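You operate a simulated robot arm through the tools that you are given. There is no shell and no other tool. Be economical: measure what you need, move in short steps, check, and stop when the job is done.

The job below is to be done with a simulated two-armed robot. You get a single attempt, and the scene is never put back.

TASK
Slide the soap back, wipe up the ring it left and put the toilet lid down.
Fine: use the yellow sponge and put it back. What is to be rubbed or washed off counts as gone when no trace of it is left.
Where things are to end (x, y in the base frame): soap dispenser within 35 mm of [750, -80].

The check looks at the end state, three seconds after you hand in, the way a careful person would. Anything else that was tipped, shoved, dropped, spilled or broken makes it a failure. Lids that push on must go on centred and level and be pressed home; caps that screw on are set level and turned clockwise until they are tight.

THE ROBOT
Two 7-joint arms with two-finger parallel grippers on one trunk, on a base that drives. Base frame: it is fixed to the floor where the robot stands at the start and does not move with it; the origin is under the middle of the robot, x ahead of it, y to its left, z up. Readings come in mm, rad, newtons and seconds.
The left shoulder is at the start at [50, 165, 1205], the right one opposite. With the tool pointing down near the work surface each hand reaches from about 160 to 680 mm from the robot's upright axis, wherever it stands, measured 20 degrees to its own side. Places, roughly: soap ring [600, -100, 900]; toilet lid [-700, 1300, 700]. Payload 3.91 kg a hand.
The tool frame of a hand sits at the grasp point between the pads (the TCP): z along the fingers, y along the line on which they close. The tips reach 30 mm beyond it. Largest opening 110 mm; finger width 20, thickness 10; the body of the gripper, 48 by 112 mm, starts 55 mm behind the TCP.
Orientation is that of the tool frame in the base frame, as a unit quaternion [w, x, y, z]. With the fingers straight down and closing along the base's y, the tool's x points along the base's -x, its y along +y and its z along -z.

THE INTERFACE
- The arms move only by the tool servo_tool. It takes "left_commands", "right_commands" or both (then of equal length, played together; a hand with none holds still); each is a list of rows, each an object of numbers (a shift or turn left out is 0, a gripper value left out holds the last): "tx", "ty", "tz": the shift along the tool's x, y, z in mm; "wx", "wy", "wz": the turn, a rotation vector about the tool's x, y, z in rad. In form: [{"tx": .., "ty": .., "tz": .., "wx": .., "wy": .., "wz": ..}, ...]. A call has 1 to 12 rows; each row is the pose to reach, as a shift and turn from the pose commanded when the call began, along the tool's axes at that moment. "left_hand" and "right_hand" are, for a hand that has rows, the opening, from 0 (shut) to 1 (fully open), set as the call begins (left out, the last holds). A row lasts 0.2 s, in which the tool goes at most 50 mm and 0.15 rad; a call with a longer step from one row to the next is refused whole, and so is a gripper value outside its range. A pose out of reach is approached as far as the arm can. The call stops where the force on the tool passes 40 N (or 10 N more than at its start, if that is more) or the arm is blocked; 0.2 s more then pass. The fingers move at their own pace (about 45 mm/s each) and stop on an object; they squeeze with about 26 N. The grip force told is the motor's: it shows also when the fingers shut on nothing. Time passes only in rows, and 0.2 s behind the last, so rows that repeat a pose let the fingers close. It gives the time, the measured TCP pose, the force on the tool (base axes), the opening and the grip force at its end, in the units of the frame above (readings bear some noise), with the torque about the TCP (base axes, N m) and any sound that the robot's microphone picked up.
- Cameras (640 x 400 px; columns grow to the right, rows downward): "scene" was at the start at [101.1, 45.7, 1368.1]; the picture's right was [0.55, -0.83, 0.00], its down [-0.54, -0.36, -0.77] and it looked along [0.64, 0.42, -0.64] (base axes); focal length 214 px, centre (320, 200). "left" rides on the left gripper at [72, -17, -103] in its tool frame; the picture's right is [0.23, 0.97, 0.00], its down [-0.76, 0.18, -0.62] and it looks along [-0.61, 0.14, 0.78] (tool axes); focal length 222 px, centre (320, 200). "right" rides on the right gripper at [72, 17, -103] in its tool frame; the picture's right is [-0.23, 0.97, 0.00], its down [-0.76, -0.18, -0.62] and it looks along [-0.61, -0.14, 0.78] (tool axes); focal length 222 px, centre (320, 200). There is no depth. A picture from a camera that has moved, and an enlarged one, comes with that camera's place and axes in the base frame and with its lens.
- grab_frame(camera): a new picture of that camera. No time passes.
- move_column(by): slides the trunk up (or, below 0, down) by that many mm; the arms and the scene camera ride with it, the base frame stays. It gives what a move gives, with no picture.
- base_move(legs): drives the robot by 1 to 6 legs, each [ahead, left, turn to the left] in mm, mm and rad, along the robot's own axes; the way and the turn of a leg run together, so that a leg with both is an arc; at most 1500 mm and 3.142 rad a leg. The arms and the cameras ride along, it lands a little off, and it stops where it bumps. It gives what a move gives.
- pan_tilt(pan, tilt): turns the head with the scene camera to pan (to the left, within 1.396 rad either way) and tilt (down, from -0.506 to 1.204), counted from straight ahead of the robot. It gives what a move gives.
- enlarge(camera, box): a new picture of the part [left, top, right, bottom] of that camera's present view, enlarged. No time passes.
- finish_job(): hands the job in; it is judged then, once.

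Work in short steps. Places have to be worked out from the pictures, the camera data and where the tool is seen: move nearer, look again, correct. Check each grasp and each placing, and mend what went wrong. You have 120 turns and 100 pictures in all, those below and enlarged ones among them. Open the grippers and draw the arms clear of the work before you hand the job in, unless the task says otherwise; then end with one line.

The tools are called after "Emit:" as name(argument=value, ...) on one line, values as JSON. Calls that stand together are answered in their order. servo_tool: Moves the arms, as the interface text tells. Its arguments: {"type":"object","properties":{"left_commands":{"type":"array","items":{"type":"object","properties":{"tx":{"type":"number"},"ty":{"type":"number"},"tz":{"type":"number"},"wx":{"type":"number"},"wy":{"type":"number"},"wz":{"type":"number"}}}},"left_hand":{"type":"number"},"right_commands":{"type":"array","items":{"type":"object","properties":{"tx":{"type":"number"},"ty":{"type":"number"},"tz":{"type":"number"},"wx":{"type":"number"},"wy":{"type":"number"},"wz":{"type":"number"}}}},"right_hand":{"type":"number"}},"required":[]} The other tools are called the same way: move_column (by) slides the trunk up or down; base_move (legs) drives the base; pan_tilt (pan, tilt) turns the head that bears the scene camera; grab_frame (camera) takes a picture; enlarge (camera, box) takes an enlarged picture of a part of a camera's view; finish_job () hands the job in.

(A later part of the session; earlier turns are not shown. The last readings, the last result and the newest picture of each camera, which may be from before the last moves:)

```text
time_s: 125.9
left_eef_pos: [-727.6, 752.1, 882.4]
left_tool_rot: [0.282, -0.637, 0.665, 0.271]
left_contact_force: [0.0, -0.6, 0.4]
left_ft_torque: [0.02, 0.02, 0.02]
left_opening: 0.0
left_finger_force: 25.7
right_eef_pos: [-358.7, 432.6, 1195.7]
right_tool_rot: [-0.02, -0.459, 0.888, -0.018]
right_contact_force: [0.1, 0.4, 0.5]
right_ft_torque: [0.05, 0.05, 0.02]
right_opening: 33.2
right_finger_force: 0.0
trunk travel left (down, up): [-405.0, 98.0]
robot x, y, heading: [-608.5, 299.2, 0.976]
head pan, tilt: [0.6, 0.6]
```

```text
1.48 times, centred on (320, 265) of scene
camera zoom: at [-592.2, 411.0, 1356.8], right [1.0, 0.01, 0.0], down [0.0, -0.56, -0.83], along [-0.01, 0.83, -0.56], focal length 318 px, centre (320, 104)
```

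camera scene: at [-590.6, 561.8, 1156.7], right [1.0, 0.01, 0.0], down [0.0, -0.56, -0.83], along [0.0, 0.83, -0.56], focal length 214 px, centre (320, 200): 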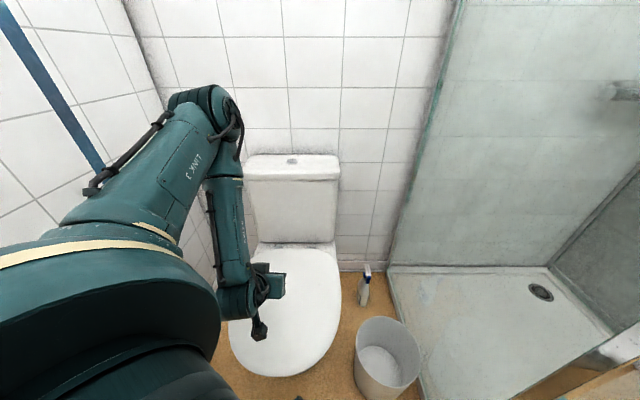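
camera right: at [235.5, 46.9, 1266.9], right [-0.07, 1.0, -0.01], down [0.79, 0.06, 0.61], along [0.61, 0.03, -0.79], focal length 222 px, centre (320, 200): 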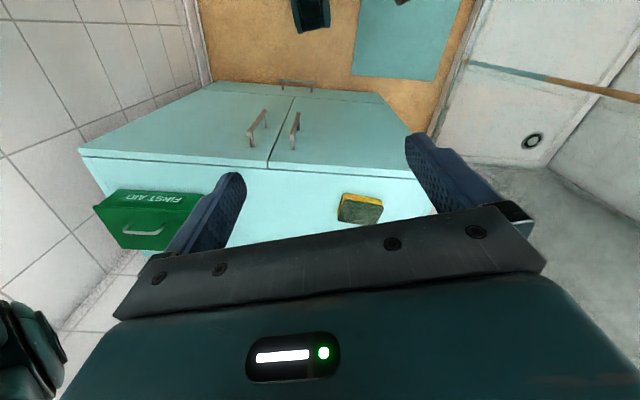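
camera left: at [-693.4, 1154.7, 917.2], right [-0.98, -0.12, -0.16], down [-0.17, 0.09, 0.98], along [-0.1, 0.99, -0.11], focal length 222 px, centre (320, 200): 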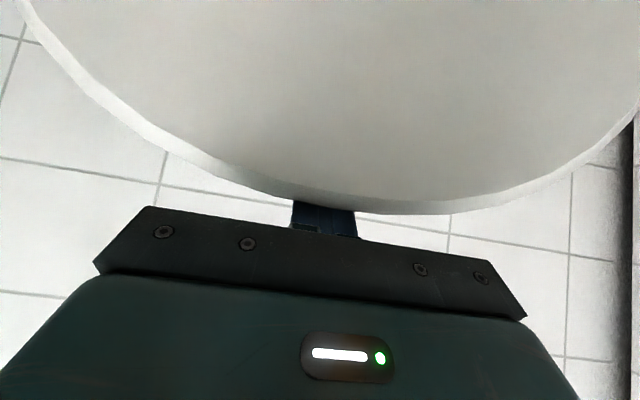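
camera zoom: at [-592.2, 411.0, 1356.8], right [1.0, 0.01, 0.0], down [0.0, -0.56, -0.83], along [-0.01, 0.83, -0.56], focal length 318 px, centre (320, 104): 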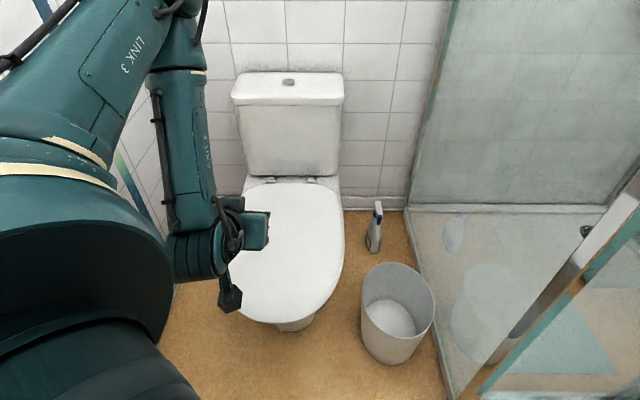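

Lid is fully down; bin, brush/bottle are upright. I turn the head to check the counter once more from here.

Emit:
pan_tilt(pan=-1.29, tilt=0.35)

Emit:
grab_frame(camera="scene")

```text
time_s: 127.8
left_eef_pos: [-726.7, 752.0, 882.9]
left_tool_rot: [0.281, -0.637, 0.665, 0.27]
left_contact_force: [0.6, -0.5, 0.5]
left_ft_torque: [0.0, 0.02, 0.05]
left_opening: 0.1
left_finger_force: 26.2
right_eef_pos: [-358.5, 432.5, 1195.8]
right_tool_rot: [-0.019, -0.459, 0.888, -0.019]
right_contact_force: [0.3, 0.6, 0.4]
right_ft_torque: [-0.02, 0.01, 0.01]
right_opening: 33.1
right_finger_force: 0.0
trunk travel left (down, up): [-405.0, 98.0]
robot x, y, heading: [-608.9, 300.6, 0.975]
head pan, tilt: [-1.29, 0.351]
```

```text
18 pictures are left
camera scene: at [-502.9, 294.9, 1379.4], right [-0.31, -0.95, 0.0], down [-0.33, 0.11, -0.94], along [0.89, -0.29, -0.34], focal length 214 px, centre (320, 200)
```

scene: 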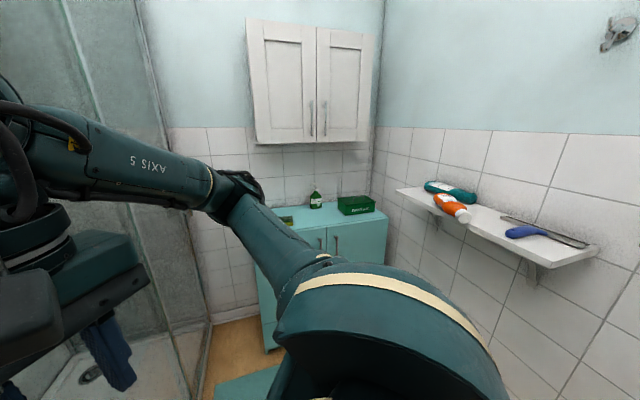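

I notice a shelf on the right wall with items; my early elbow bump was near there, so I zoom in on it and on the counter.

Emit:
enlarge(camera="scene", box=[390, 160, 610, 290])

Emit:
enlarge(camera="scene", box=[270, 180, 400, 260])

```text
2.91 times, centred on (500, 225) of scene
camera zoom: at [-502.9, 294.9, 1379.4], right [-0.31, -0.95, 0.0], down [-0.33, 0.11, -0.94], along [0.89, -0.29, -0.34], focal length 624 px, centre (-204, 127)
```

zoom: 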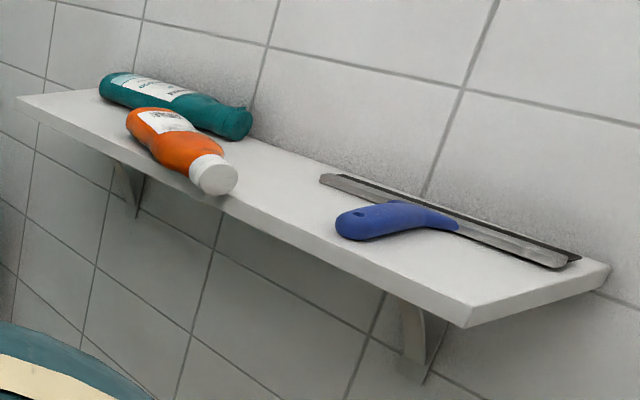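

```text
4.92 times, centred on (335, 220) of scene
camera zoom: at [-502.9, 294.9, 1379.4], right [-0.31, -0.95, 0.0], down [-0.33, 0.11, -0.94], along [0.89, -0.29, -0.34], focal length 1056 px, centre (246, 102)
```

zoom: 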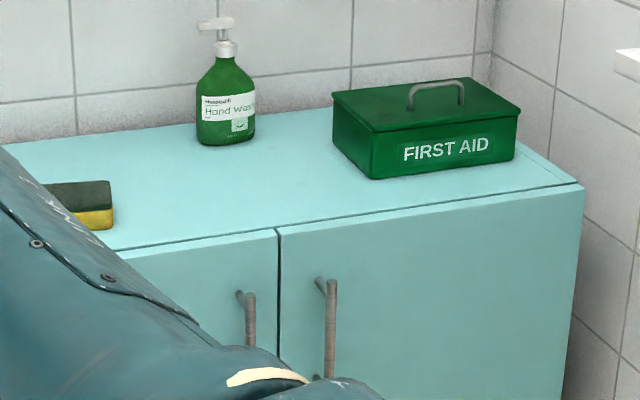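

Careful look: two shampoo bottles lie on the shelf by the right wall, one overhanging. In the first frames a bottle stood around (260,−420) at shelf level (z≈1080), so my early elbow bump almost surely knocked them over. I should put them upright. First I pull the left hand in, upright and high, for driving.

Emit:
servo_tool(left_commands=[{"tx": -13, "ty": -19, "tz": -34, "wy": 0.08}, {"tx": -26, "ty": -38, "tz": -68, "wy": 0.17}, {"tx": -40, "ty": -57, "tz": -103, "wy": 0.26}, {"tx": -53, "ty": -77, "tz": -137, "wy": 0.35}, {"tx": -66, "ty": -96, "tz": -172, "wy": 0.44}, {"tx": -79, "ty": -115, "tz": -206, "wy": 0.53}, {"tx": -93, "ty": -134, "tz": -240, "wy": 0.62}, {"tx": -106, "ty": -153, "tz": -275, "wy": 0.71}, {"tx": -119, "ty": -173, "tz": -309, "wy": 0.8}], left_hand=0.9)

Emit:
base_move(legs=[[-126, -206, 0], [195, -290, 0]])

Emit:
move_column(by=98)

```text
time_s: 129.8
left_eef_pos: [-555.4, 606.1, 1182.8]
left_tool_rot: [-0.001, -0.692, 0.722, 0.001]
left_contact_force: [-0.2, 0.5, -0.3]
left_ft_torque: [0.0, 0.03, -0.01]
left_opening: 99.0
left_finger_force: 0.0
left hand out of reach, approached as far as the arm can: row 1, 2, 3, 4, 5, 6
right_eef_pos: [-357.8, 432.9, 1196.3]
right_tool_rot: [-0.021, -0.459, 0.888, -0.019]
right_contact_force: [0.4, -0.1, 0.9]
right_ft_torque: [0.03, -0.01, -0.01]
right_opening: 33.0
right_finger_force: 0.1
trunk travel left (down, up): [-405.0, 98.0]
robot x, y, heading: [-608.9, 297.1, 0.977]
head pan, tilt: [-1.29, 0.351]
```

```text
time_s: 133.4
left_eef_pos: [-104.7, 388.0, 1183.7]
left_tool_rot: [0.001, -0.691, 0.723, 0.0]
left_contact_force: [0.8, -0.8, 0.8]
left_ft_torque: [0.0, -0.02, 0.03]
left_opening: 99.0
left_finger_force: 0.1
right_eef_pos: [92.3, 212.6, 1196.3]
right_tool_rot: [-0.021, -0.457, 0.889, -0.018]
right_contact_force: [-0.3, 0.1, -0.3]
right_ft_torque: [0.0, 0.02, -0.01]
right_opening: 33.1
right_finger_force: 0.0
trunk travel left (down, up): [-405.0, 98.0]
robot x, y, heading: [-160.5, 82.4, 0.974]
head pan, tilt: [-1.29, 0.351]
```

```text
time_s: 134.7
left_eef_pos: [-104.7, 387.2, 1281.7]
left_tool_rot: [0.0, -0.69, 0.723, 0.001]
left_contact_force: [-0.7, -0.5, -0.6]
left_ft_torque: [-0.01, 0.02, 0.01]
left_opening: 98.9
left_finger_force: 0.0
right_eef_pos: [91.8, 211.2, 1293.8]
right_tool_rot: [-0.02, -0.457, 0.889, -0.019]
right_contact_force: [0.2, -0.4, -0.2]
right_ft_torque: [0.02, 0.04, 0.02]
right_opening: 33.0
right_finger_force: 0.1
trunk travel left (down, up): [-503.0, 0.0]
robot x, y, heading: [-157.2, 79.7, 0.978]
head pan, tilt: [-1.29, 0.351]
```

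At (−157,80), trunk fully up. I step 100 mm away from the shelf, rotate to face it, and look.

Emit:
base_move(legs=[[83, 56, 0], [0, 0, -1.275], [0, 0, -1.275]])

Emit:
pan_tilt(pan=0.3, tilt=0.5)

Emit:
grab_frame(camera="scene")

```text
time_s: 142.2
left_eef_pos: [-35.6, -103.0, 1280.9]
left_tool_rot: [0.001, 0.495, 0.869, 0.0]
left_contact_force: [-0.9, 0.1, 0.1]
left_ft_torque: [0.02, -0.02, 0.03]
left_opening: 99.1
left_finger_force: 0.0
right_eef_pos: [-297.4, -66.9, 1294.9]
right_tool_rot: [-0.024, 0.72, 0.694, 0.014]
right_contact_force: [-0.3, -0.7, -0.6]
right_ft_torque: [0.01, -0.01, 0.02]
right_opening: 33.2
right_finger_force: 0.1
trunk travel left (down, up): [-503.0, 0.0]
robot x, y, heading: [-155.7, 185.1, -1.586]
head pan, tilt: [-1.29, 0.351]
```

```text
time_s: 143.9
left_eef_pos: [-34.9, -103.8, 1281.8]
left_tool_rot: [0.001, 0.495, 0.869, 0.0]
left_contact_force: [-0.1, -0.1, 0.0]
left_ft_torque: [-0.02, 0.02, 0.02]
left_opening: 99.1
left_finger_force: 0.0
right_eef_pos: [-297.1, -65.9, 1294.3]
right_tool_rot: [-0.024, 0.719, 0.694, 0.014]
right_contact_force: [0.1, -0.2, 0.7]
right_ft_torque: [0.01, 0.02, 0.0]
right_opening: 33.0
right_finger_force: 0.2
trunk travel left (down, up): [-503.0, 0.0]
robot x, y, heading: [-154.7, 180.4, -1.584]
head pan, tilt: [0.3, 0.499]
```

```text
15 pictures are left
camera scene: at [-132.6, 64.5, 1463.8], right [-0.96, -0.28, 0.0], down [-0.13, 0.46, -0.88], along [0.25, -0.84, -0.48], focal length 214 px, centre (320, 200)
```

scene: 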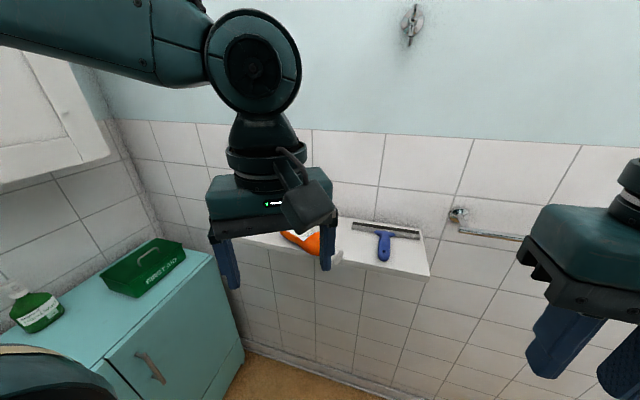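

The hand hides the bottles; I use the left hand camera, which looks over them.

Emit:
grab_frame(camera="left")

```text
14 pictures are left
camera left: at [-87.2, -49.0, 1384.4], right [0.72, 0.69, 0.0], down [0.54, -0.56, 0.62], along [0.43, -0.45, -0.78], focal length 222 px, centre (320, 200)
```

left: 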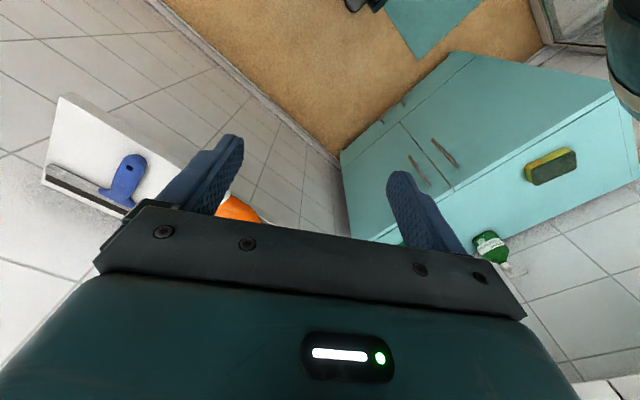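

I approach: drive 90 mm ahead, then bring the left hand above the orange bottle's middle (≈(5,−333)), turned across its axis.

Emit:
base_move(legs=[[90, 0, 0]])

Emit:
servo_tool(left_commands=[{"tx": -28, "ty": -7, "tz": 18, "wz": -0.124}, {"tx": -56, "ty": -15, "tz": 36, "wz": -0.248}, {"tx": -85, "ty": -22, "tz": 54, "wz": -0.372}, {"tx": -113, "ty": -30, "tz": 72, "wz": -0.496}, {"tx": -141, "ty": -37, "tz": 80, "wz": -0.62}, {"tx": -141, "ty": -37, "tz": 80, "wz": -0.62}], left_hand=0.95)

Emit:
grab_frame(camera="left")

```text
time_s: 145.0
left_eef_pos: [-36.2, -193.7, 1281.2]
left_tool_rot: [0.001, 0.494, 0.869, 0.0]
left_contact_force: [0.1, -1.1, -1.2]
left_ft_torque: [0.03, 0.01, 0.01]
left_opening: 98.9
left_finger_force: 0.1
right_eef_pos: [-298.2, -156.3, 1294.6]
right_tool_rot: [-0.024, 0.72, 0.694, 0.013]
right_contact_force: [0.1, 0.2, 0.2]
right_ft_torque: [0.03, -0.02, -0.03]
right_opening: 33.0
right_finger_force: 0.0
trunk travel left (down, up): [-503.0, 0.0]
robot x, y, heading: [-162.1, 94.3, -1.584]
head pan, tilt: [0.3, 0.499]
```

```text
time_s: 146.4
left_eef_pos: [3.1, -333.1, 1200.6]
left_tool_rot: [0.002, 0.204, 0.979, -0.001]
left_contact_force: [-0.9, -0.6, -0.5]
left_ft_torque: [0.04, 0.0, -0.01]
left_opening: 104.2
left_finger_force: 0.1
right_eef_pos: [-297.7, -155.9, 1294.7]
right_tool_rot: [-0.024, 0.719, 0.694, 0.013]
right_contact_force: [0.5, 0.1, 0.3]
right_ft_torque: [0.0, 0.01, 0.0]
right_opening: 33.1
right_finger_force: 0.0
trunk travel left (down, up): [-503.0, 0.0]
robot x, y, heading: [-160.0, 91.4, -1.587]
head pan, tilt: [0.3, 0.499]
```

```text
13 pictures are left
camera left: at [-70.0, -318.4, 1303.4], right [0.18, 0.98, 0.0], down [0.77, -0.14, 0.63], along [0.61, -0.12, -0.78], focal length 222 px, centre (320, 200)
```

left: 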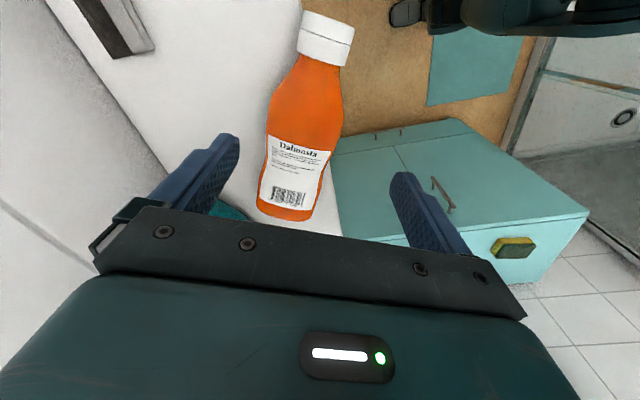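

Clear view: bottle axis from base (93,−392) to cap tip (−73,−312). I lower to straddle it about 105 mm from its base, TCP z≈1120, then close.

Emit:
servo_tool(left_commands=[{"tx": -1, "ty": -7, "tz": 20}, {"tx": -1.9, "ty": -14.4, "tz": 45}, {"tx": -1.9, "ty": -14.4, "tz": 68}, {"tx": -1.9, "ty": -14.4, "tz": 80}])

```text
time_s: 147.4
left_eef_pos: [-1.3, -347.4, 1120.8]
left_tool_rot: [0.0, 0.205, 0.979, -0.002]
left_contact_force: [-0.2, 0.2, 0.9]
left_ft_torque: [0.03, 0.0, 0.0]
left_opening: 104.6
left_finger_force: 0.0
right_eef_pos: [-297.4, -157.0, 1294.6]
right_tool_rot: [-0.024, 0.719, 0.694, 0.014]
right_contact_force: [-0.1, 0.0, 0.3]
right_ft_torque: [-0.02, 0.01, 0.03]
right_opening: 33.2
right_finger_force: 0.0
trunk travel left (down, up): [-503.0, 0.0]
robot x, y, heading: [-161.1, 92.7, -1.587]
head pan, tilt: [0.3, 0.499]
```

On target, no contact. Close on the bottle.

Emit:
servo_tool(left_commands=[{"tz": 0}, {"tz": 0}, {"tz": 0}, {"tz": 0}, {"tz": 0}], left_hand=0.0)

Emit:
servo_tool(left_commands=[{"tz": -20}, {"tz": -40}, {"tz": -60}, {"tz": -80}, {"tz": -80}])

Emit:
grab_frame(camera="left")

```text
time_s: 148.6
left_eef_pos: [-1.7, -346.9, 1120.9]
left_tool_rot: [0.001, 0.206, 0.979, 0.0]
left_contact_force: [-0.3, -0.2, 0.6]
left_ft_torque: [-0.03, 0.01, 0.0]
left_opening: 66.1
left_finger_force: 26.0
right_eef_pos: [-297.4, -155.7, 1294.7]
right_tool_rot: [-0.024, 0.72, 0.693, 0.013]
right_contact_force: [-0.2, 0.4, 0.0]
right_ft_torque: [-0.02, 0.0, 0.0]
right_opening: 33.0
right_finger_force: 0.1
trunk travel left (down, up): [-503.0, 0.0]
robot x, y, heading: [-158.9, 95.0, -1.586]
head pan, tilt: [0.3, 0.499]
```

```text
time_s: 149.8
left_eef_pos: [-1.9, -348.1, 1202.4]
left_tool_rot: [0.0, 0.205, 0.979, 0.0]
left_contact_force: [-0.6, 0.4, -1.9]
left_ft_torque: [0.04, 0.03, 0.0]
left_opening: 66.1
left_finger_force: 26.5
right_eef_pos: [-298.1, -155.8, 1293.7]
right_tool_rot: [-0.025, 0.719, 0.694, 0.014]
right_contact_force: [0.0, -0.6, 0.3]
right_ft_torque: [0.01, -0.01, 0.03]
right_opening: 32.8
right_finger_force: 0.1
trunk travel left (down, up): [-503.0, 0.0]
robot x, y, heading: [-162.1, 90.0, -1.586]
head pan, tilt: [0.3, 0.499]
```

```text
12 pictures are left
camera left: at [-75.1, -332.9, 1304.9], right [0.18, 0.98, 0.0], down [0.77, -0.14, 0.62], along [0.61, -0.12, -0.78], focal length 222 px, centre (320, 200)
```

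left: 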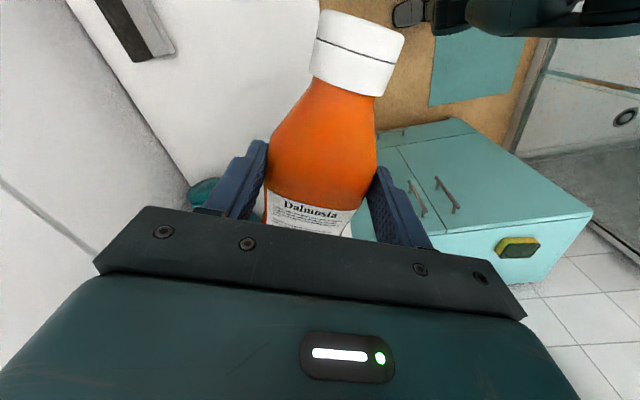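

Held firmly (66 mm, light). I tilt the tool about its closing line so the cap goes up and the base down, moving toward where it should stand (base ≈ (125,−390)).

Emit:
servo_tool(left_commands=[{"tx": -8, "ty": 1.5, "tz": -10, "wy": 0.12}, {"tx": -18, "ty": 3, "tz": -20, "wy": 0.25}, {"tx": -28, "ty": 5, "tz": -30, "wy": 0.38}, {"tx": -38, "ty": 7, "tz": -40, "wy": 0.51}, {"tx": -48, "ty": 9, "tz": -40, "wy": 0.64}, {"tx": -58, "ty": 11, "tz": -40, "wy": 0.77}, {"tx": -68, "ty": 13, "tz": -40, "wy": 0.9}, {"tx": -76, "ty": 14.8, "tz": -40, "wy": 1.0}, {"tx": -76, "ty": 14.8, "tz": -40, "wy": 1.0}])

Emit:
grab_frame(camera="scene")

```text
time_s: 151.8
left_eef_pos: [74.4, -364.2, 1242.0]
left_tool_rot: [-0.468, 0.181, 0.859, 0.098]
left_contact_force: [-1.4, 0.7, -3.2]
left_ft_torque: [-0.02, 0.0, -0.01]
left_opening: 66.0
left_finger_force: 26.2
right_eef_pos: [-298.1, -155.6, 1294.2]
right_tool_rot: [-0.024, 0.72, 0.693, 0.014]
right_contact_force: [-0.1, 1.5, 0.1]
right_ft_torque: [-0.02, 0.02, -0.02]
right_opening: 33.1
right_finger_force: 0.1
trunk travel left (down, up): [-503.0, 0.0]
robot x, y, heading: [-160.4, 93.0, -1.58]
head pan, tilt: [0.3, 0.499]
```

```text
11 pictures are left
camera scene: at [-134.1, -25.5, 1463.8], right [-0.96, -0.28, 0.0], down [-0.13, 0.46, -0.88], along [0.25, -0.84, -0.48], focal length 214 px, centre (320, 200)
```

scene: 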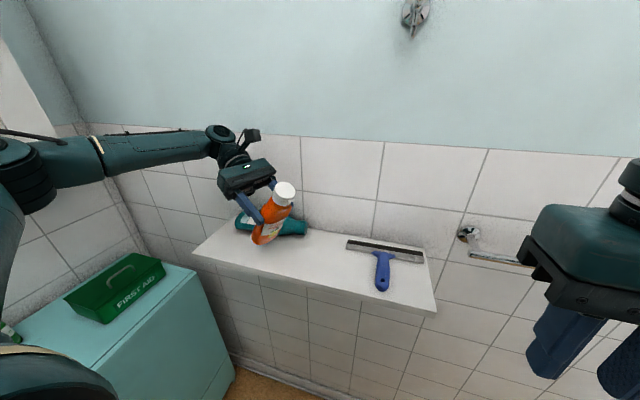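

That works nicely. I finish the tilt to vertical, yawing slightly so the hand stays off the wall, ending with the base ~10 mm above the shelf.

Emit:
servo_tool(left_commands=[{"tx": -14, "ty": 0.9, "tz": -6.3, "wx": 0.06, "wy": 0.114, "wz": -0.018}, {"tx": -28, "ty": 1.7, "tz": -12.5, "wx": 0.119, "wy": 0.228, "wz": -0.036}, {"tx": -42, "ty": 2.6, "tz": -18.8, "wx": 0.179, "wy": 0.342, "wz": -0.054}, {"tx": -56, "ty": 3.4, "tz": -25, "wx": 0.238, "wy": 0.456, "wz": -0.072}, {"tx": -70, "ty": 4.3, "tz": -31.3, "wx": 0.298, "wy": 0.57, "wz": -0.09}, {"tx": -70, "ty": 4.3, "tz": -31.3, "wx": 0.298, "wy": 0.57, "wz": -0.09}])

Emit:
enlarge(camera="scene", box=[180, 110, 340, 280])

```text
time_s: 153.4
left_eef_pos: [222.4, -205.8, 953.6]
left_tool_rot: [0.689, 0.305, -0.634, -0.173]
left_contact_force: [-0.9, 0.2, -2.3]
left_ft_torque: [-0.04, -0.06, -0.04]
left_opening: 66.3
left_finger_force: 25.7
left hand out of reach, approached as far as the arm can: row 1, 2, 3, 4, 5
right_eef_pos: [-300.7, -158.4, 1292.7]
right_tool_rot: [-0.024, 0.719, 0.695, 0.016]
right_contact_force: [-0.6, 0.0, -1.3]
right_ft_torque: [0.02, -0.07, 0.03]
right_opening: 32.7
right_finger_force: 0.1
trunk travel left (down, up): [-503.0, 0.0]
robot x, y, heading: [-159.2, 92.1, -1.586]
head pan, tilt: [0.3, 0.499]
stopped in row 6 (left hand): the arm was blocked; the commanded pose is now the measured one
```

```text
2.35 times, centred on (260, 195) of scene
camera zoom: at [-137.3, -28.1, 1463.6], right [-0.96, -0.28, 0.0], down [-0.13, 0.46, -0.88], along [0.25, -0.84, -0.48], focal length 505 px, centre (461, 212)
```

zoom: 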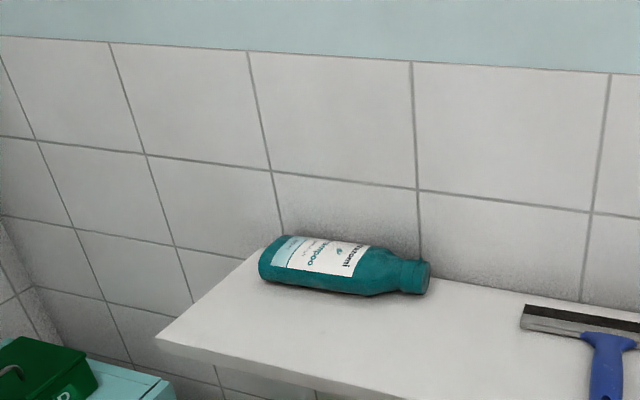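

The arm lost its posture and swung down to (222,−206,954), still holding the bottle. I look before moving.

Emit:
pan_tilt(pan=0.8, tilt=0.8)

Emit:
grab_frame(camera="scene")

```text
time_s: 154.3
left_eef_pos: [224.1, -203.1, 953.1]
left_tool_rot: [0.692, 0.303, -0.633, -0.172]
left_contact_force: [0.5, 0.8, -2.5]
left_ft_torque: [-0.06, -0.03, -0.04]
left_opening: 66.6
left_finger_force: 25.9
right_eef_pos: [-296.9, -156.3, 1294.7]
right_tool_rot: [-0.024, 0.719, 0.695, 0.014]
right_contact_force: [0.2, 0.0, -0.3]
right_ft_torque: [-0.01, 0.0, -0.04]
right_opening: 33.1
right_finger_force: 0.1
trunk travel left (down, up): [-503.0, 0.0]
robot x, y, heading: [-158.0, 92.3, -1.58]
head pan, tilt: [0.799, 0.799]
```

```text
9 pictures are left
camera scene: at [-101.9, 4.9, 1437.8], right [-0.71, -0.71, 0.0], down [-0.51, 0.51, -0.7], along [0.49, -0.49, -0.72], focal length 214 px, centre (320, 200)
```

scene: 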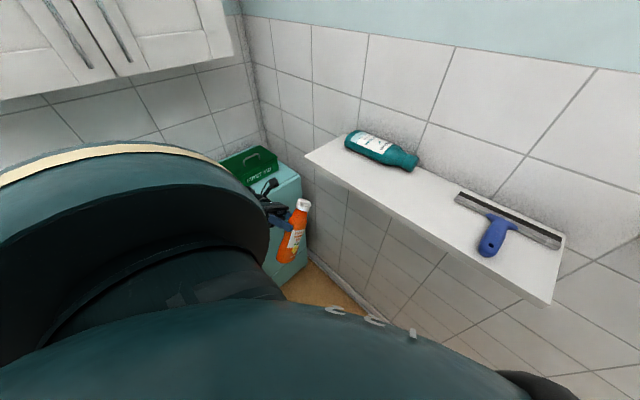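

The bottle hangs in the hand, roughly upright and clear, in front of the shelf. I straighten it (wz +0.69) while raising a little first.

Emit:
servo_tool(left_commands=[{"tx": 15, "ty": 13, "wz": 0.12}, {"tx": 31, "ty": 25, "wz": 0.24}, {"tx": 46, "ty": 38, "wz": 0.36}, {"tx": 62, "ty": 51, "wz": 0.48}, {"tx": 77, "ty": 64, "wz": 0.6}, {"tx": 93, "ty": 76, "wz": 0.69}])

```text
time_s: 155.7
left_eef_pos: [225.4, -203.2, 1071.9]
left_tool_rot: [0.709, 0.07, -0.698, 0.073]
left_contact_force: [0.1, -0.3, -3.1]
left_ft_torque: [0.01, -0.02, -0.01]
left_opening: 66.1
left_finger_force: 26.1
right_eef_pos: [-297.2, -157.2, 1294.2]
right_tool_rot: [-0.024, 0.719, 0.695, 0.013]
right_contact_force: [0.7, 0.2, 0.3]
right_ft_torque: [-0.01, -0.01, 0.03]
right_opening: 33.1
right_finger_force: 0.1
trunk travel left (down, up): [-503.0, 0.0]
robot x, y, heading: [-158.8, 89.6, -1.586]
head pan, tilt: [0.799, 0.799]
```

Bottle is vertical now. Raise 140 mm in front of the shelf.

Emit:
servo_tool(left_commands=[{"tx": 35}, {"tx": 70}, {"tx": 105}, {"tx": 140}, {"tx": 140}])

```text
time_s: 156.9
left_eef_pos: [228.3, -202.8, 1213.3]
left_tool_rot: [0.709, 0.072, -0.698, 0.072]
left_contact_force: [-0.4, 0.3, -2.2]
left_ft_torque: [0.03, -0.06, -0.03]
left_opening: 66.0
left_finger_force: 25.7
right_eef_pos: [-296.7, -155.6, 1294.7]
right_tool_rot: [-0.024, 0.719, 0.694, 0.013]
right_contact_force: [-0.5, -1.0, -0.2]
right_ft_torque: [-0.02, -0.01, 0.0]
right_opening: 33.2
right_finger_force: 0.0
trunk travel left (down, up): [-503.0, 0.0]
robot x, y, heading: [-158.1, 91.7, -1.581]
head pan, tilt: [0.799, 0.799]
```

Works. I carry it over the shelf with the arm in modest steps.

Emit:
servo_tool(left_commands=[{"ty": -27, "tz": 21}, {"ty": -54, "tz": 43}, {"ty": -81, "tz": 64}, {"ty": -108, "tz": 85}])

```text
time_s: 157.9
left_eef_pos: [165.8, -329.7, 1214.1]
left_tool_rot: [0.708, 0.071, -0.699, 0.072]
left_contact_force: [-1.3, -0.5, -3.4]
left_ft_torque: [0.01, -0.05, -0.02]
left_opening: 65.9
left_finger_force: 25.9
right_eef_pos: [-297.7, -157.2, 1294.2]
right_tool_rot: [-0.025, 0.718, 0.695, 0.015]
right_contact_force: [-0.2, -0.1, -0.1]
right_ft_torque: [0.02, -0.01, 0.01]
right_opening: 32.8
right_finger_force: 0.0
trunk travel left (down, up): [-503.0, 0.0]
robot x, y, heading: [-155.5, 90.6, -1.586]
head pan, tilt: [0.799, 0.799]
```

Continue the remaining way, then lower until the base touches.

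Emit:
servo_tool(left_commands=[{"ty": -18, "tz": 12}, {"ty": -36, "tz": 23}, {"ty": -54, "tz": 35}, {"tx": -8, "ty": -54, "tz": 35}, {"tx": -14, "ty": -54, "tz": 35}])

Emit:
enlarge(camera="scene", box=[230, 80, 470, 230])

```text
time_s: 159.1
left_eef_pos: [143.7, -386.6, 1199.9]
left_tool_rot: [0.709, 0.071, -0.698, 0.072]
left_contact_force: [0.0, 0.2, -2.6]
left_ft_torque: [0.05, -0.06, 0.0]
left_opening: 66.2
left_finger_force: 25.9
right_eef_pos: [-296.8, -156.3, 1294.1]
right_tool_rot: [-0.024, 0.719, 0.694, 0.013]
right_contact_force: [0.1, -0.9, 0.6]
right_ft_torque: [0.01, -0.01, -0.03]
right_opening: 32.9
right_finger_force: 0.0
trunk travel left (down, up): [-503.0, 0.0]
robot x, y, heading: [-158.5, 90.3, -1.585]
head pan, tilt: [0.799, 0.799]
```

```text
2.67 times, centred on (350, 155) of scene
camera zoom: at [-101.9, 4.5, 1437.8], right [-0.71, -0.71, 0.0], down [-0.51, 0.51, -0.7], along [0.49, -0.49, -0.72], focal length 572 px, centre (240, 320)
```

zoom: 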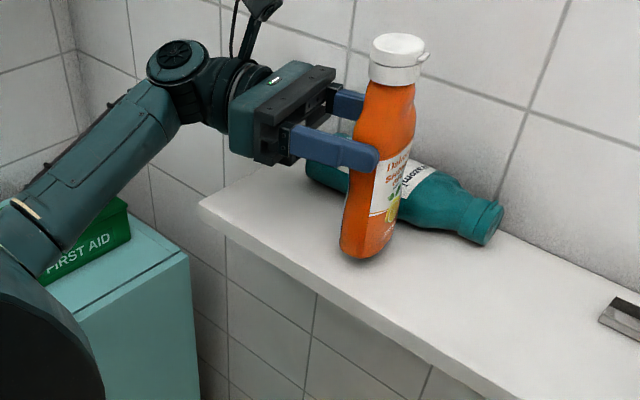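

Excellent: upright over the shelf. Lower in small steps until the base touches.

Emit:
servo_tool(left_commands=[{"tx": -4}, {"tx": -8}, {"tx": -11}, {"tx": -14}])

```text
time_s: 160.1
left_eef_pos: [142.4, -386.8, 1188.8]
left_tool_rot: [0.71, 0.07, -0.697, 0.073]
left_contact_force: [0.6, -1.1, 3.9]
left_ft_torque: [0.16, 0.0, -0.02]
left_opening: 66.2
left_finger_force: 26.0
right_eef_pos: [-295.9, -155.2, 1295.1]
right_tool_rot: [-0.024, 0.719, 0.694, 0.014]
right_contact_force: [0.0, -0.3, 0.3]
right_ft_torque: [-0.02, 0.0, 0.01]
right_opening: 32.9
right_finger_force: 0.1
trunk travel left (down, up): [-503.0, 0.0]
robot x, y, heading: [-158.5, 91.1, -1.587]
head pan, tilt: [0.799, 0.799]
```

It's seated (≈6 N). Release and withdraw straight back along +x.

Emit:
servo_tool(left_commands=[{"tx": 1}, {"tx": 1}, {"tx": 1}, {"tx": 1}], left_hand=0.85)

Emit:
servo_tool(left_commands=[{"tz": -25}, {"tz": -55}, {"tz": -85}, {"tz": -110, "tx": 30}, {"tz": -110, "tx": 65}])

Emit:
enlarge(camera="scene", box=[230, 80, 470, 230])

```text
time_s: 161.1
left_eef_pos: [142.0, -387.6, 1188.5]
left_tool_rot: [0.709, 0.071, -0.698, 0.072]
left_contact_force: [-0.7, 0.8, 0.7]
left_ft_torque: [-0.01, -0.03, 0.0]
left_opening: 93.4
left_finger_force: 0.2
right_eef_pos: [-296.4, -156.0, 1293.9]
right_tool_rot: [-0.024, 0.719, 0.695, 0.013]
right_contact_force: [-0.6, -0.1, 0.3]
right_ft_torque: [0.0, 0.02, 0.02]
right_opening: 33.3
right_finger_force: 0.1
trunk travel left (down, up): [-503.0, 0.0]
robot x, y, heading: [-161.2, 95.1, -1.586]
head pan, tilt: [0.799, 0.799]
```

```text
time_s: 162.3
left_eef_pos: [250.1, -364.5, 1252.3]
left_tool_rot: [0.708, 0.071, -0.699, 0.072]
left_contact_force: [0.1, 0.5, 0.0]
left_ft_torque: [0.01, 0.02, 0.01]
left_opening: 93.2
left_finger_force: 0.1
right_eef_pos: [-298.5, -154.8, 1294.3]
right_tool_rot: [-0.024, 0.719, 0.695, 0.014]
right_contact_force: [-0.5, 0.9, -0.1]
right_ft_torque: [0.01, 0.01, 0.0]
right_opening: 32.9
right_finger_force: 0.1
trunk travel left (down, up): [-503.0, 0.0]
robot x, y, heading: [-159.1, 91.5, -1.586]
head pan, tilt: [0.799, 0.799]
```

```text
2.67 times, centred on (350, 155) of scene
camera zoom: at [-102.4, 5.1, 1437.8], right [-0.71, -0.71, 0.0], down [-0.51, 0.51, -0.7], along [0.49, -0.49, -0.72], focal length 572 px, centre (240, 320)
```

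zoom: 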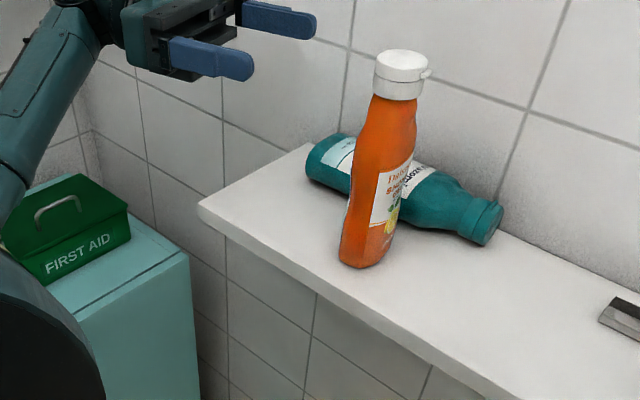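

Orange stands upright. Now the teal one: base end ≈(233,−452), cap end ≈(44,−480), wall ≈ −513. I'll grip it ~40 mm from its base with the tool leaning toward +x, to stay clear of orange and wall. First go to a hover pose.

Emit:
servo_tool(left_commands=[{"tx": -3, "ty": -9, "tz": 5, "wx": -0.024, "wy": -0.125, "wz": 0.0125}, {"tx": -8, "ty": -18, "tz": 14, "wx": -0.048, "wy": -0.25, "wz": 0.025}, {"tx": -14, "ty": -27, "tz": 24, "wx": -0.072, "wy": -0.375, "wz": 0.0375}, {"tx": -20, "ty": -36, "tz": 34, "wx": -0.096, "wy": -0.5, "wz": 0.05}, {"tx": -28, "ty": -45, "tz": 44, "wx": -0.12, "wy": -0.625, "wz": 0.0625}, {"tx": -36, "ty": -54, "tz": 54, "wx": -0.144, "wy": -0.75, "wz": 0.075}, {"tx": -44, "ty": -63, "tz": 64, "wx": -0.168, "wy": -0.875, "wz": 0.0875}, {"tx": -52, "ty": -70.4, "tz": 72.6, "wx": -0.185, "wy": -0.97, "wz": 0.097}])

```text
time_s: 164.1
left_eef_pos: [192.2, -448.5, 1201.1]
left_tool_rot: [-0.3, 0.0, 0.954, -0.001]
left_contact_force: [-0.2, -0.4, -0.4]
left_ft_torque: [0.01, 0.01, -0.02]
left_opening: 93.6
left_finger_force: 0.1
right_eef_pos: [-297.4, -155.1, 1293.2]
right_tool_rot: [-0.023, 0.719, 0.694, 0.013]
right_contact_force: [-0.5, 0.0, 0.6]
right_ft_torque: [0.02, -0.01, 0.0]
right_opening: 33.2
right_finger_force: 0.1
trunk travel left (down, up): [-503.0, 0.0]
robot x, y, heading: [-156.8, 94.7, -1.586]
head pan, tilt: [0.799, 0.799]
```

Pose exact. A left-hand picture to check the straddle before lowering.

Emit:
grab_frame(camera="left")

```text
6 pictures are left
camera left: at [192.3, -464.5, 1327.3], right [-0.19, 0.97, 0.13], down [0.98, 0.18, 0.07], along [0.05, 0.14, -0.99], focal length 222 px, centre (320, 200)
```

left: 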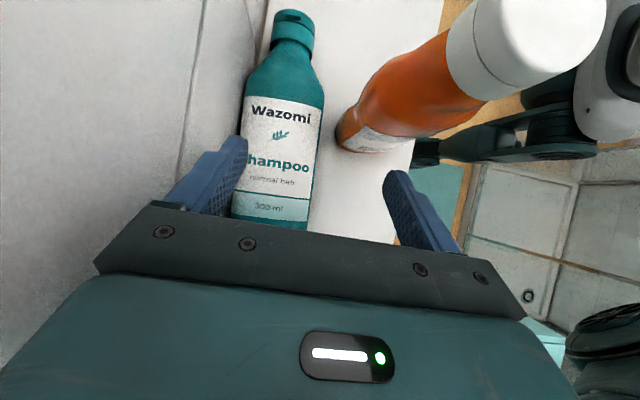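

The teal bottle lies flat against the wall (y −510…−441), so the wall-side finger can't straddle it yet. With the open wall-side finger I'll press on its wall-side flank and draw it away from the wall. First descend to contact.

Emit:
servo_tool(left_commands=[{"tx": -11, "ty": -3, "tz": 16}, {"tx": -20, "ty": -3, "tz": 28.7}, {"tx": -26, "ty": -3, "tz": 37}, {"tx": -29.7, "ty": -3, "tz": 42.6}, {"tx": -32, "ty": -3, "tz": 46}, {"tx": -34.3, "ty": -3, "tz": 49.2}])

```text
time_s: 165.7
left_eef_pos: [193.5, -455.1, 1149.5]
left_tool_rot: [-0.304, 0.003, 0.953, -0.014]
left_contact_force: [1.3, -0.3, 11.1]
left_ft_torque: [-0.5, 0.11, -0.05]
left_opening: 93.4
left_finger_force: 0.0
right_eef_pos: [-296.4, -156.2, 1294.0]
right_tool_rot: [-0.023, 0.719, 0.695, 0.014]
right_contact_force: [-0.7, 0.2, 0.3]
right_ft_torque: [-0.01, 0.0, 0.0]
right_opening: 33.0
right_finger_force: 0.0
trunk travel left (down, up): [-503.0, 0.0]
robot x, y, heading: [-155.8, 90.2, -1.582]
head pan, tilt: [0.799, 0.799]
stopped in row 6 (left hand): the force on the tool passed its limit (the readings are from after the stop); the commanded pose is now the measured one
```

Contact on the flank (~11 N). Drag toward +y 40 mm at this height.

Emit:
servo_tool(left_commands=[{"ty": 8}, {"ty": 16}, {"ty": 24}, {"ty": 32}, {"ty": 40}])

Emit:
grab_frame(camera="left")

```text
time_s: 166.9
left_eef_pos: [193.9, -412.4, 1149.5]
left_tool_rot: [-0.304, 0.003, 0.952, -0.014]
left_contact_force: [0.3, -7.5, 21.6]
left_ft_torque: [-1.32, 0.16, 0.02]
left_opening: 97.8
left_finger_force: 3.9
right_eef_pos: [-297.6, -154.8, 1294.2]
right_tool_rot: [-0.022, 0.719, 0.694, 0.014]
right_contact_force: [-0.6, -0.3, -0.6]
right_ft_torque: [-0.01, -0.01, -0.03]
right_opening: 32.9
right_finger_force: 0.0
trunk travel left (down, up): [-503.0, 0.0]
robot x, y, heading: [-159.8, 91.0, -1.586]
head pan, tilt: [0.799, 0.799]
```

```text
5 pictures are left
camera left: at [193.9, -426.4, 1276.5], right [-0.19, 0.98, 0.1], down [0.98, 0.18, 0.06], along [0.04, 0.11, -0.99], focal length 222 px, centre (320, 200)
```

left: 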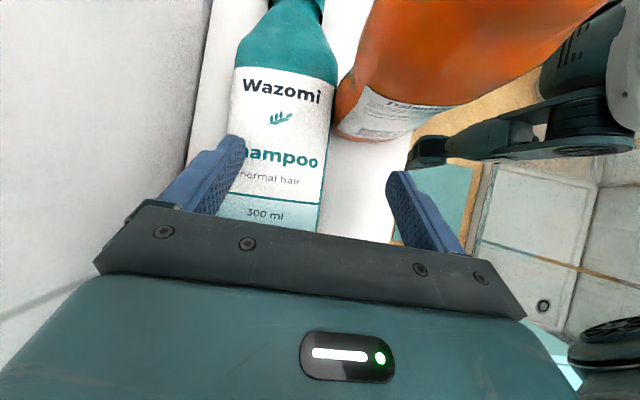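

The bottle came 37 mm off the wall; orange still stands. I lift, recentre at y≈−441 and lower to straddle it.

Emit:
servo_tool(left_commands=[{"tx": 8.6, "tz": -12.3}, {"tx": 17.2, "tz": -24.6}, {"tx": 16, "ty": -14, "tz": -25.5}, {"tx": 15, "ty": -28.6, "tz": -26}, {"tx": 4, "ty": -28.6, "tz": -9}, {"tx": -8, "ty": -28.6, "tz": 8}, {"tx": -18, "ty": -28.6, "tz": 22}])

```text
time_s: 168.5
left_eef_pos: [197.7, -443.5, 1116.8]
left_tool_rot: [-0.304, 0.001, 0.953, -0.011]
left_contact_force: [0.5, 0.6, -0.2]
left_ft_torque: [0.03, 0.02, 0.0]
left_opening: 93.4
left_finger_force: 0.1
right_eef_pos: [-296.7, -156.5, 1294.1]
right_tool_rot: [-0.024, 0.719, 0.694, 0.014]
right_contact_force: [0.4, -0.1, -0.7]
right_ft_torque: [0.0, 0.03, 0.04]
right_opening: 32.9
right_finger_force: 0.0
trunk travel left (down, up): [-503.0, 0.0]
robot x, y, heading: [-160.4, 91.6, -1.585]
head pan, tilt: [0.799, 0.799]
```

Straddled without contact. Close, then lift slightly away from the orange bottle.

Emit:
servo_tool(left_commands=[{"tz": 0}, {"tz": 0}, {"tz": 0}, {"tz": 0}, {"tz": 0}], left_hand=0.0)

Emit:
servo_tool(left_commands=[{"tx": 3, "ty": -4, "tz": -4}, {"tx": 6, "ty": -8, "tz": -8}, {"tx": 17, "ty": -8, "tz": -24}, {"tx": 34, "ty": -8, "tz": -49}, {"tx": 57, "ty": -8, "tz": -82}, {"tx": 80, "ty": -8, "tz": -115}])

Emit:
enlarge(camera="scene", box=[230, 50, 470, 200])

```text
time_s: 169.7
left_eef_pos: [196.4, -443.9, 1117.2]
left_tool_rot: [-0.304, 0.001, 0.953, -0.01]
left_contact_force: [-0.8, 0.0, -0.5]
left_ft_torque: [-0.02, 0.02, 0.02]
left_opening: 75.3
left_finger_force: 26.2
right_eef_pos: [-296.4, -155.6, 1293.7]
right_tool_rot: [-0.024, 0.719, 0.695, 0.014]
right_contact_force: [0.8, 0.5, 1.4]
right_ft_torque: [0.01, -0.03, 0.0]
right_opening: 32.8
right_finger_force: 0.0
trunk travel left (down, up): [-503.0, 0.0]
robot x, y, heading: [-163.3, 87.9, -1.586]
head pan, tilt: [0.799, 0.799]
```

```text
time_s: 171.1
left_eef_pos: [198.9, -446.2, 1255.4]
left_tool_rot: [-0.303, 0.001, 0.953, -0.011]
left_contact_force: [-0.5, 1.0, -2.5]
left_ft_torque: [0.01, -0.15, 0.02]
left_opening: 75.4
left_finger_force: 26.0
right_eef_pos: [-298.0, -156.8, 1292.6]
right_tool_rot: [-0.025, 0.718, 0.695, 0.014]
right_contact_force: [-0.8, 0.3, -0.1]
right_ft_torque: [0.02, 0.03, -0.02]
right_opening: 33.1
right_finger_force: 0.0
trunk travel left (down, up): [-503.0, 0.0]
robot x, y, heading: [-159.9, 89.3, -1.587]
head pan, tilt: [0.799, 0.799]
```

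```text
2.67 times, centred on (350, 125) of scene
camera zoom: at [-102.1, 5.2, 1437.8], right [-0.71, -0.71, 0.0], down [-0.51, 0.51, -0.7], along [0.49, -0.49, -0.72], focal length 572 px, centre (240, 400)
```

zoom: 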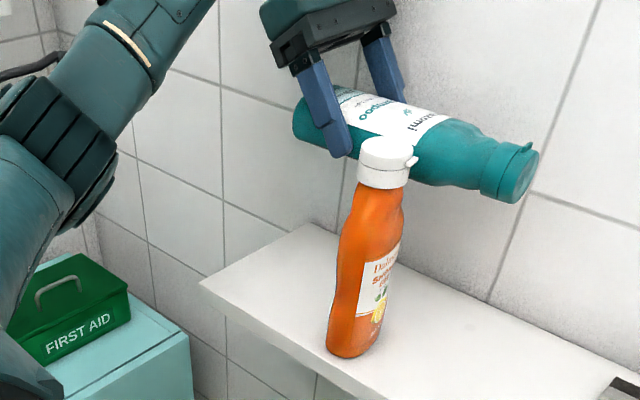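

Teal is held level, orange standing. To tilt it fully I need a vertical-tool grip, so I shift it 35 mm toward +x, lay it down there, and regrip with the tool upright.

Emit:
servo_tool(left_commands=[{"tx": -14, "ty": -3, "tz": -10}, {"tx": -28.7, "ty": -5, "tz": -20}, {"tx": -50, "ty": -5, "tz": 10}, {"tx": -71, "ty": -5, "tz": 41}, {"tx": -89, "ty": -5, "tz": 66}, {"tx": -100, "ty": -5, "tz": 82}, {"tx": -106, "ty": -5, "tz": 91}])

Emit:
servo_tool(left_commands=[{"tz": 0.5}, {"tz": 0.5}, {"tz": 0.5}, {"tz": 0.5}], left_hand=0.85)

Emit:
servo_tool(left_commands=[{"wy": -0.12}, {"wy": -0.24}, {"wy": -0.36}, {"wy": -0.48}, {"wy": -0.61}, {"wy": -0.61}])

```text
time_s: 172.7
left_eef_pos: [232.9, -455.1, 1121.6]
left_tool_rot: [-0.304, 0.001, 0.953, -0.011]
left_contact_force: [-0.6, -0.1, -3.8]
left_ft_torque: [-0.01, -0.14, 0.01]
left_opening: 75.0
left_finger_force: 25.7
right_eef_pos: [-297.0, -155.6, 1293.8]
right_tool_rot: [-0.024, 0.719, 0.695, 0.013]
right_contact_force: [-0.9, 0.4, 0.2]
right_ft_torque: [0.0, 0.01, -0.01]
right_opening: 33.0
right_finger_force: 0.0
trunk travel left (down, up): [-503.0, 0.0]
robot x, y, heading: [-159.1, 93.1, -1.582]
head pan, tilt: [0.799, 0.799]
```

```text
time_s: 173.7
left_eef_pos: [231.9, -454.8, 1122.9]
left_tool_rot: [-0.304, 0.001, 0.953, -0.011]
left_contact_force: [-0.5, 0.7, 0.5]
left_ft_torque: [0.02, 0.04, 0.0]
left_opening: 93.4
left_finger_force: 0.0
right_eef_pos: [-296.2, -156.4, 1293.8]
right_tool_rot: [-0.024, 0.719, 0.694, 0.013]
right_contact_force: [0.0, 0.8, -0.6]
right_ft_torque: [0.03, 0.0, -0.01]
right_opening: 32.9
right_finger_force: 0.0
trunk travel left (down, up): [-503.0, 0.0]
robot x, y, heading: [-158.5, 91.3, -1.584]
head pan, tilt: [0.799, 0.799]
```

```text
time_s: 175.1
left_eef_pos: [231.7, -456.4, 1122.0]
left_tool_rot: [-0.003, -0.003, 1.0, -0.01]
left_contact_force: [0.0, -0.3, 0.0]
left_ft_torque: [0.02, -0.01, 0.05]
left_opening: 93.6
left_finger_force: 0.1
right_eef_pos: [-295.9, -155.1, 1295.1]
right_tool_rot: [-0.024, 0.719, 0.694, 0.013]
right_contact_force: [-0.2, 0.4, 0.3]
right_ft_torque: [0.01, 0.03, -0.01]
right_opening: 33.2
right_finger_force: 0.0
trunk travel left (down, up): [-503.0, 0.0]
robot x, y, heading: [-160.5, 94.9, -1.586]
head pan, tilt: [0.799, 0.799]
```

Upright tool, no contact. I slide 25 mm toward the bottle's middle and regrip, then lift.

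Emit:
servo_tool(left_commands=[{"tx": 12}, {"tx": 25}, {"tx": 25}])

Emit:
servo_tool(left_commands=[{"tz": 0}, {"tz": 0}, {"tz": 0}, {"tz": 0}, {"tz": 0}], left_hand=0.0)

Emit:
servo_tool(left_commands=[{"tz": -30}, {"tz": -65}, {"tz": -100}, {"tz": -130}, {"tz": -130}])

```text
time_s: 175.9
left_eef_pos: [206.4, -456.0, 1123.8]
left_tool_rot: [-0.004, -0.003, 1.0, -0.011]
left_contact_force: [-0.2, -0.1, 0.3]
left_ft_torque: [0.03, -0.02, 0.01]
left_opening: 93.6
left_finger_force: 0.0
right_eef_pos: [-297.1, -156.1, 1293.9]
right_tool_rot: [-0.024, 0.719, 0.694, 0.013]
right_contact_force: [0.5, 0.4, -0.4]
right_ft_torque: [0.0, 0.03, -0.02]
right_opening: 33.2
right_finger_force: 0.1
trunk travel left (down, up): [-503.0, 0.0]
robot x, y, heading: [-156.1, 92.0, -1.584]
head pan, tilt: [0.799, 0.799]
```

```text
time_s: 177.1
left_eef_pos: [206.0, -455.3, 1123.4]
left_tool_rot: [-0.003, -0.003, 1.0, -0.011]
left_contact_force: [0.5, 0.2, 0.8]
left_ft_torque: [-0.02, -0.02, -0.03]
left_opening: 74.6
left_finger_force: 25.8
right_eef_pos: [-296.5, -155.4, 1294.0]
right_tool_rot: [-0.024, 0.719, 0.695, 0.013]
right_contact_force: [0.8, 0.1, -0.8]
right_ft_torque: [0.0, -0.02, -0.02]
right_opening: 33.1
right_finger_force: 0.1
trunk travel left (down, up): [-503.0, 0.0]
robot x, y, heading: [-156.0, 94.9, -1.583]
head pan, tilt: [0.799, 0.799]
```

```text
time_s: 178.3
left_eef_pos: [207.8, -454.7, 1251.4]
left_tool_rot: [-0.004, -0.002, 1.0, -0.01]
left_contact_force: [-0.3, -0.1, -3.5]
left_ft_torque: [0.01, -0.04, 0.0]
left_opening: 74.4
left_finger_force: 25.8
right_eef_pos: [-296.4, -156.2, 1293.9]
right_tool_rot: [-0.023, 0.719, 0.695, 0.014]
right_contact_force: [-0.5, -0.1, 0.5]
right_ft_torque: [-0.02, 0.0, -0.01]
right_opening: 33.1
right_finger_force: 0.0
trunk travel left (down, up): [-503.0, 0.0]
robot x, y, heading: [-157.5, 91.9, -1.584]
head pan, tilt: [0.799, 0.799]
```

Gripped and lifted. Now tilt cap-up by 1.57 rad while moving to over (262,−420).

Emit:
servo_tool(left_commands=[{"tx": -6, "ty": 3, "wy": 0.13}, {"tx": -12, "ty": 6, "wy": 0.26}, {"tx": -18, "ty": 9, "wy": 0.39}, {"tx": -25, "ty": 12, "wy": 0.52}, {"tx": -31, "ty": 15, "wy": 0.65}, {"tx": -37, "ty": 18, "wy": 0.78}, {"tx": -43, "ty": 21, "wy": 0.91}, {"tx": -49, "ty": 24, "wy": 1.04}, {"tx": -55, "ty": 27, "wy": 1.17}, {"tx": -62, "ty": 30, "wy": 1.3}, {"tx": -68, "ty": 33, "wy": 1.43}, {"tx": -74, "ty": 35, "wy": 1.57}])

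Emit:
enlarge(camera="scene", box=[230, 50, 470, 200])

```text
time_s: 180.9
left_eef_pos: [290.8, -394.2, 1244.7]
left_tool_rot: [-0.678, -0.006, 0.735, -0.006]
left_contact_force: [1.4, 0.9, -2.3]
left_ft_torque: [0.01, -0.06, 0.04]
left_opening: 74.7
left_finger_force: 26.0
left hand out of reach, approached as far as the arm can: row 11, 12
right_eef_pos: [-294.9, -154.2, 1294.9]
right_tool_rot: [-0.025, 0.719, 0.694, 0.013]
right_contact_force: [1.1, 2.5, -0.1]
right_ft_torque: [-0.02, 0.09, 0.0]
right_opening: 32.7
right_finger_force: 0.1
trunk travel left (down, up): [-503.0, 0.0]
robot x, y, heading: [-158.6, 93.5, -1.586]
head pan, tilt: [0.799, 0.799]
```

```text
2.67 times, centred on (350, 125) of scene
camera zoom: at [-98.6, 6.4, 1437.8], right [-0.71, -0.71, 0.0], down [-0.51, 0.51, -0.7], along [0.49, -0.49, -0.72], focal length 572 px, centre (240, 400)
```

zoom: 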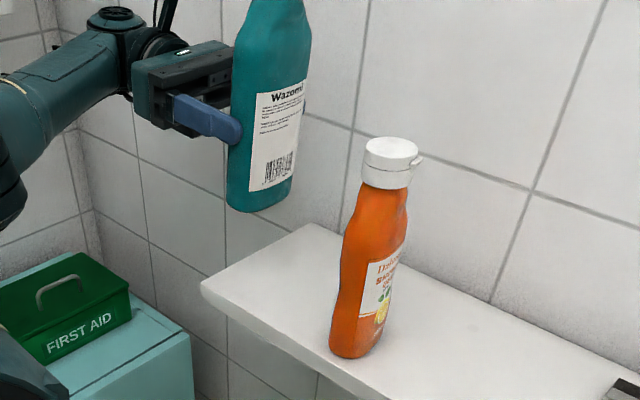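

Teal is upright too. I shift the last bit, straighten, and lower toward the shelf.

Emit:
servo_tool(left_commands=[{"tx": -15, "ty": -7, "tz": 3, "wy": 0.04}, {"tx": -35, "ty": -14, "tz": 5, "wy": 0.08}, {"tx": -55, "ty": -21, "tz": 5, "wy": 0.08}, {"tx": -75, "ty": -21, "tz": 4, "wy": 0.08}, {"tx": -85, "ty": -21, "tz": 3, "wy": 0.08}])

```text
time_s: 182.1
left_eef_pos: [298.4, -368.4, 1186.2]
left_tool_rot: [-0.704, -0.009, 0.71, -0.01]
left_contact_force: [0.3, 0.5, -2.9]
left_ft_torque: [-0.02, -0.09, 0.01]
left_opening: 74.6
left_finger_force: 25.5
left hand out of reach, approached as far as the arm can: row 1, 2, 3, 4, 5
right_eef_pos: [-295.9, -156.4, 1294.9]
right_tool_rot: [-0.023, 0.719, 0.695, 0.013]
right_contact_force: [-0.1, 0.4, -0.4]
right_ft_torque: [0.02, 0.0, 0.02]
right_opening: 32.9
right_finger_force: 0.0
trunk travel left (down, up): [-503.0, 0.0]
robot x, y, heading: [-159.7, 91.0, -1.586]
head pan, tilt: [0.799, 0.799]
```

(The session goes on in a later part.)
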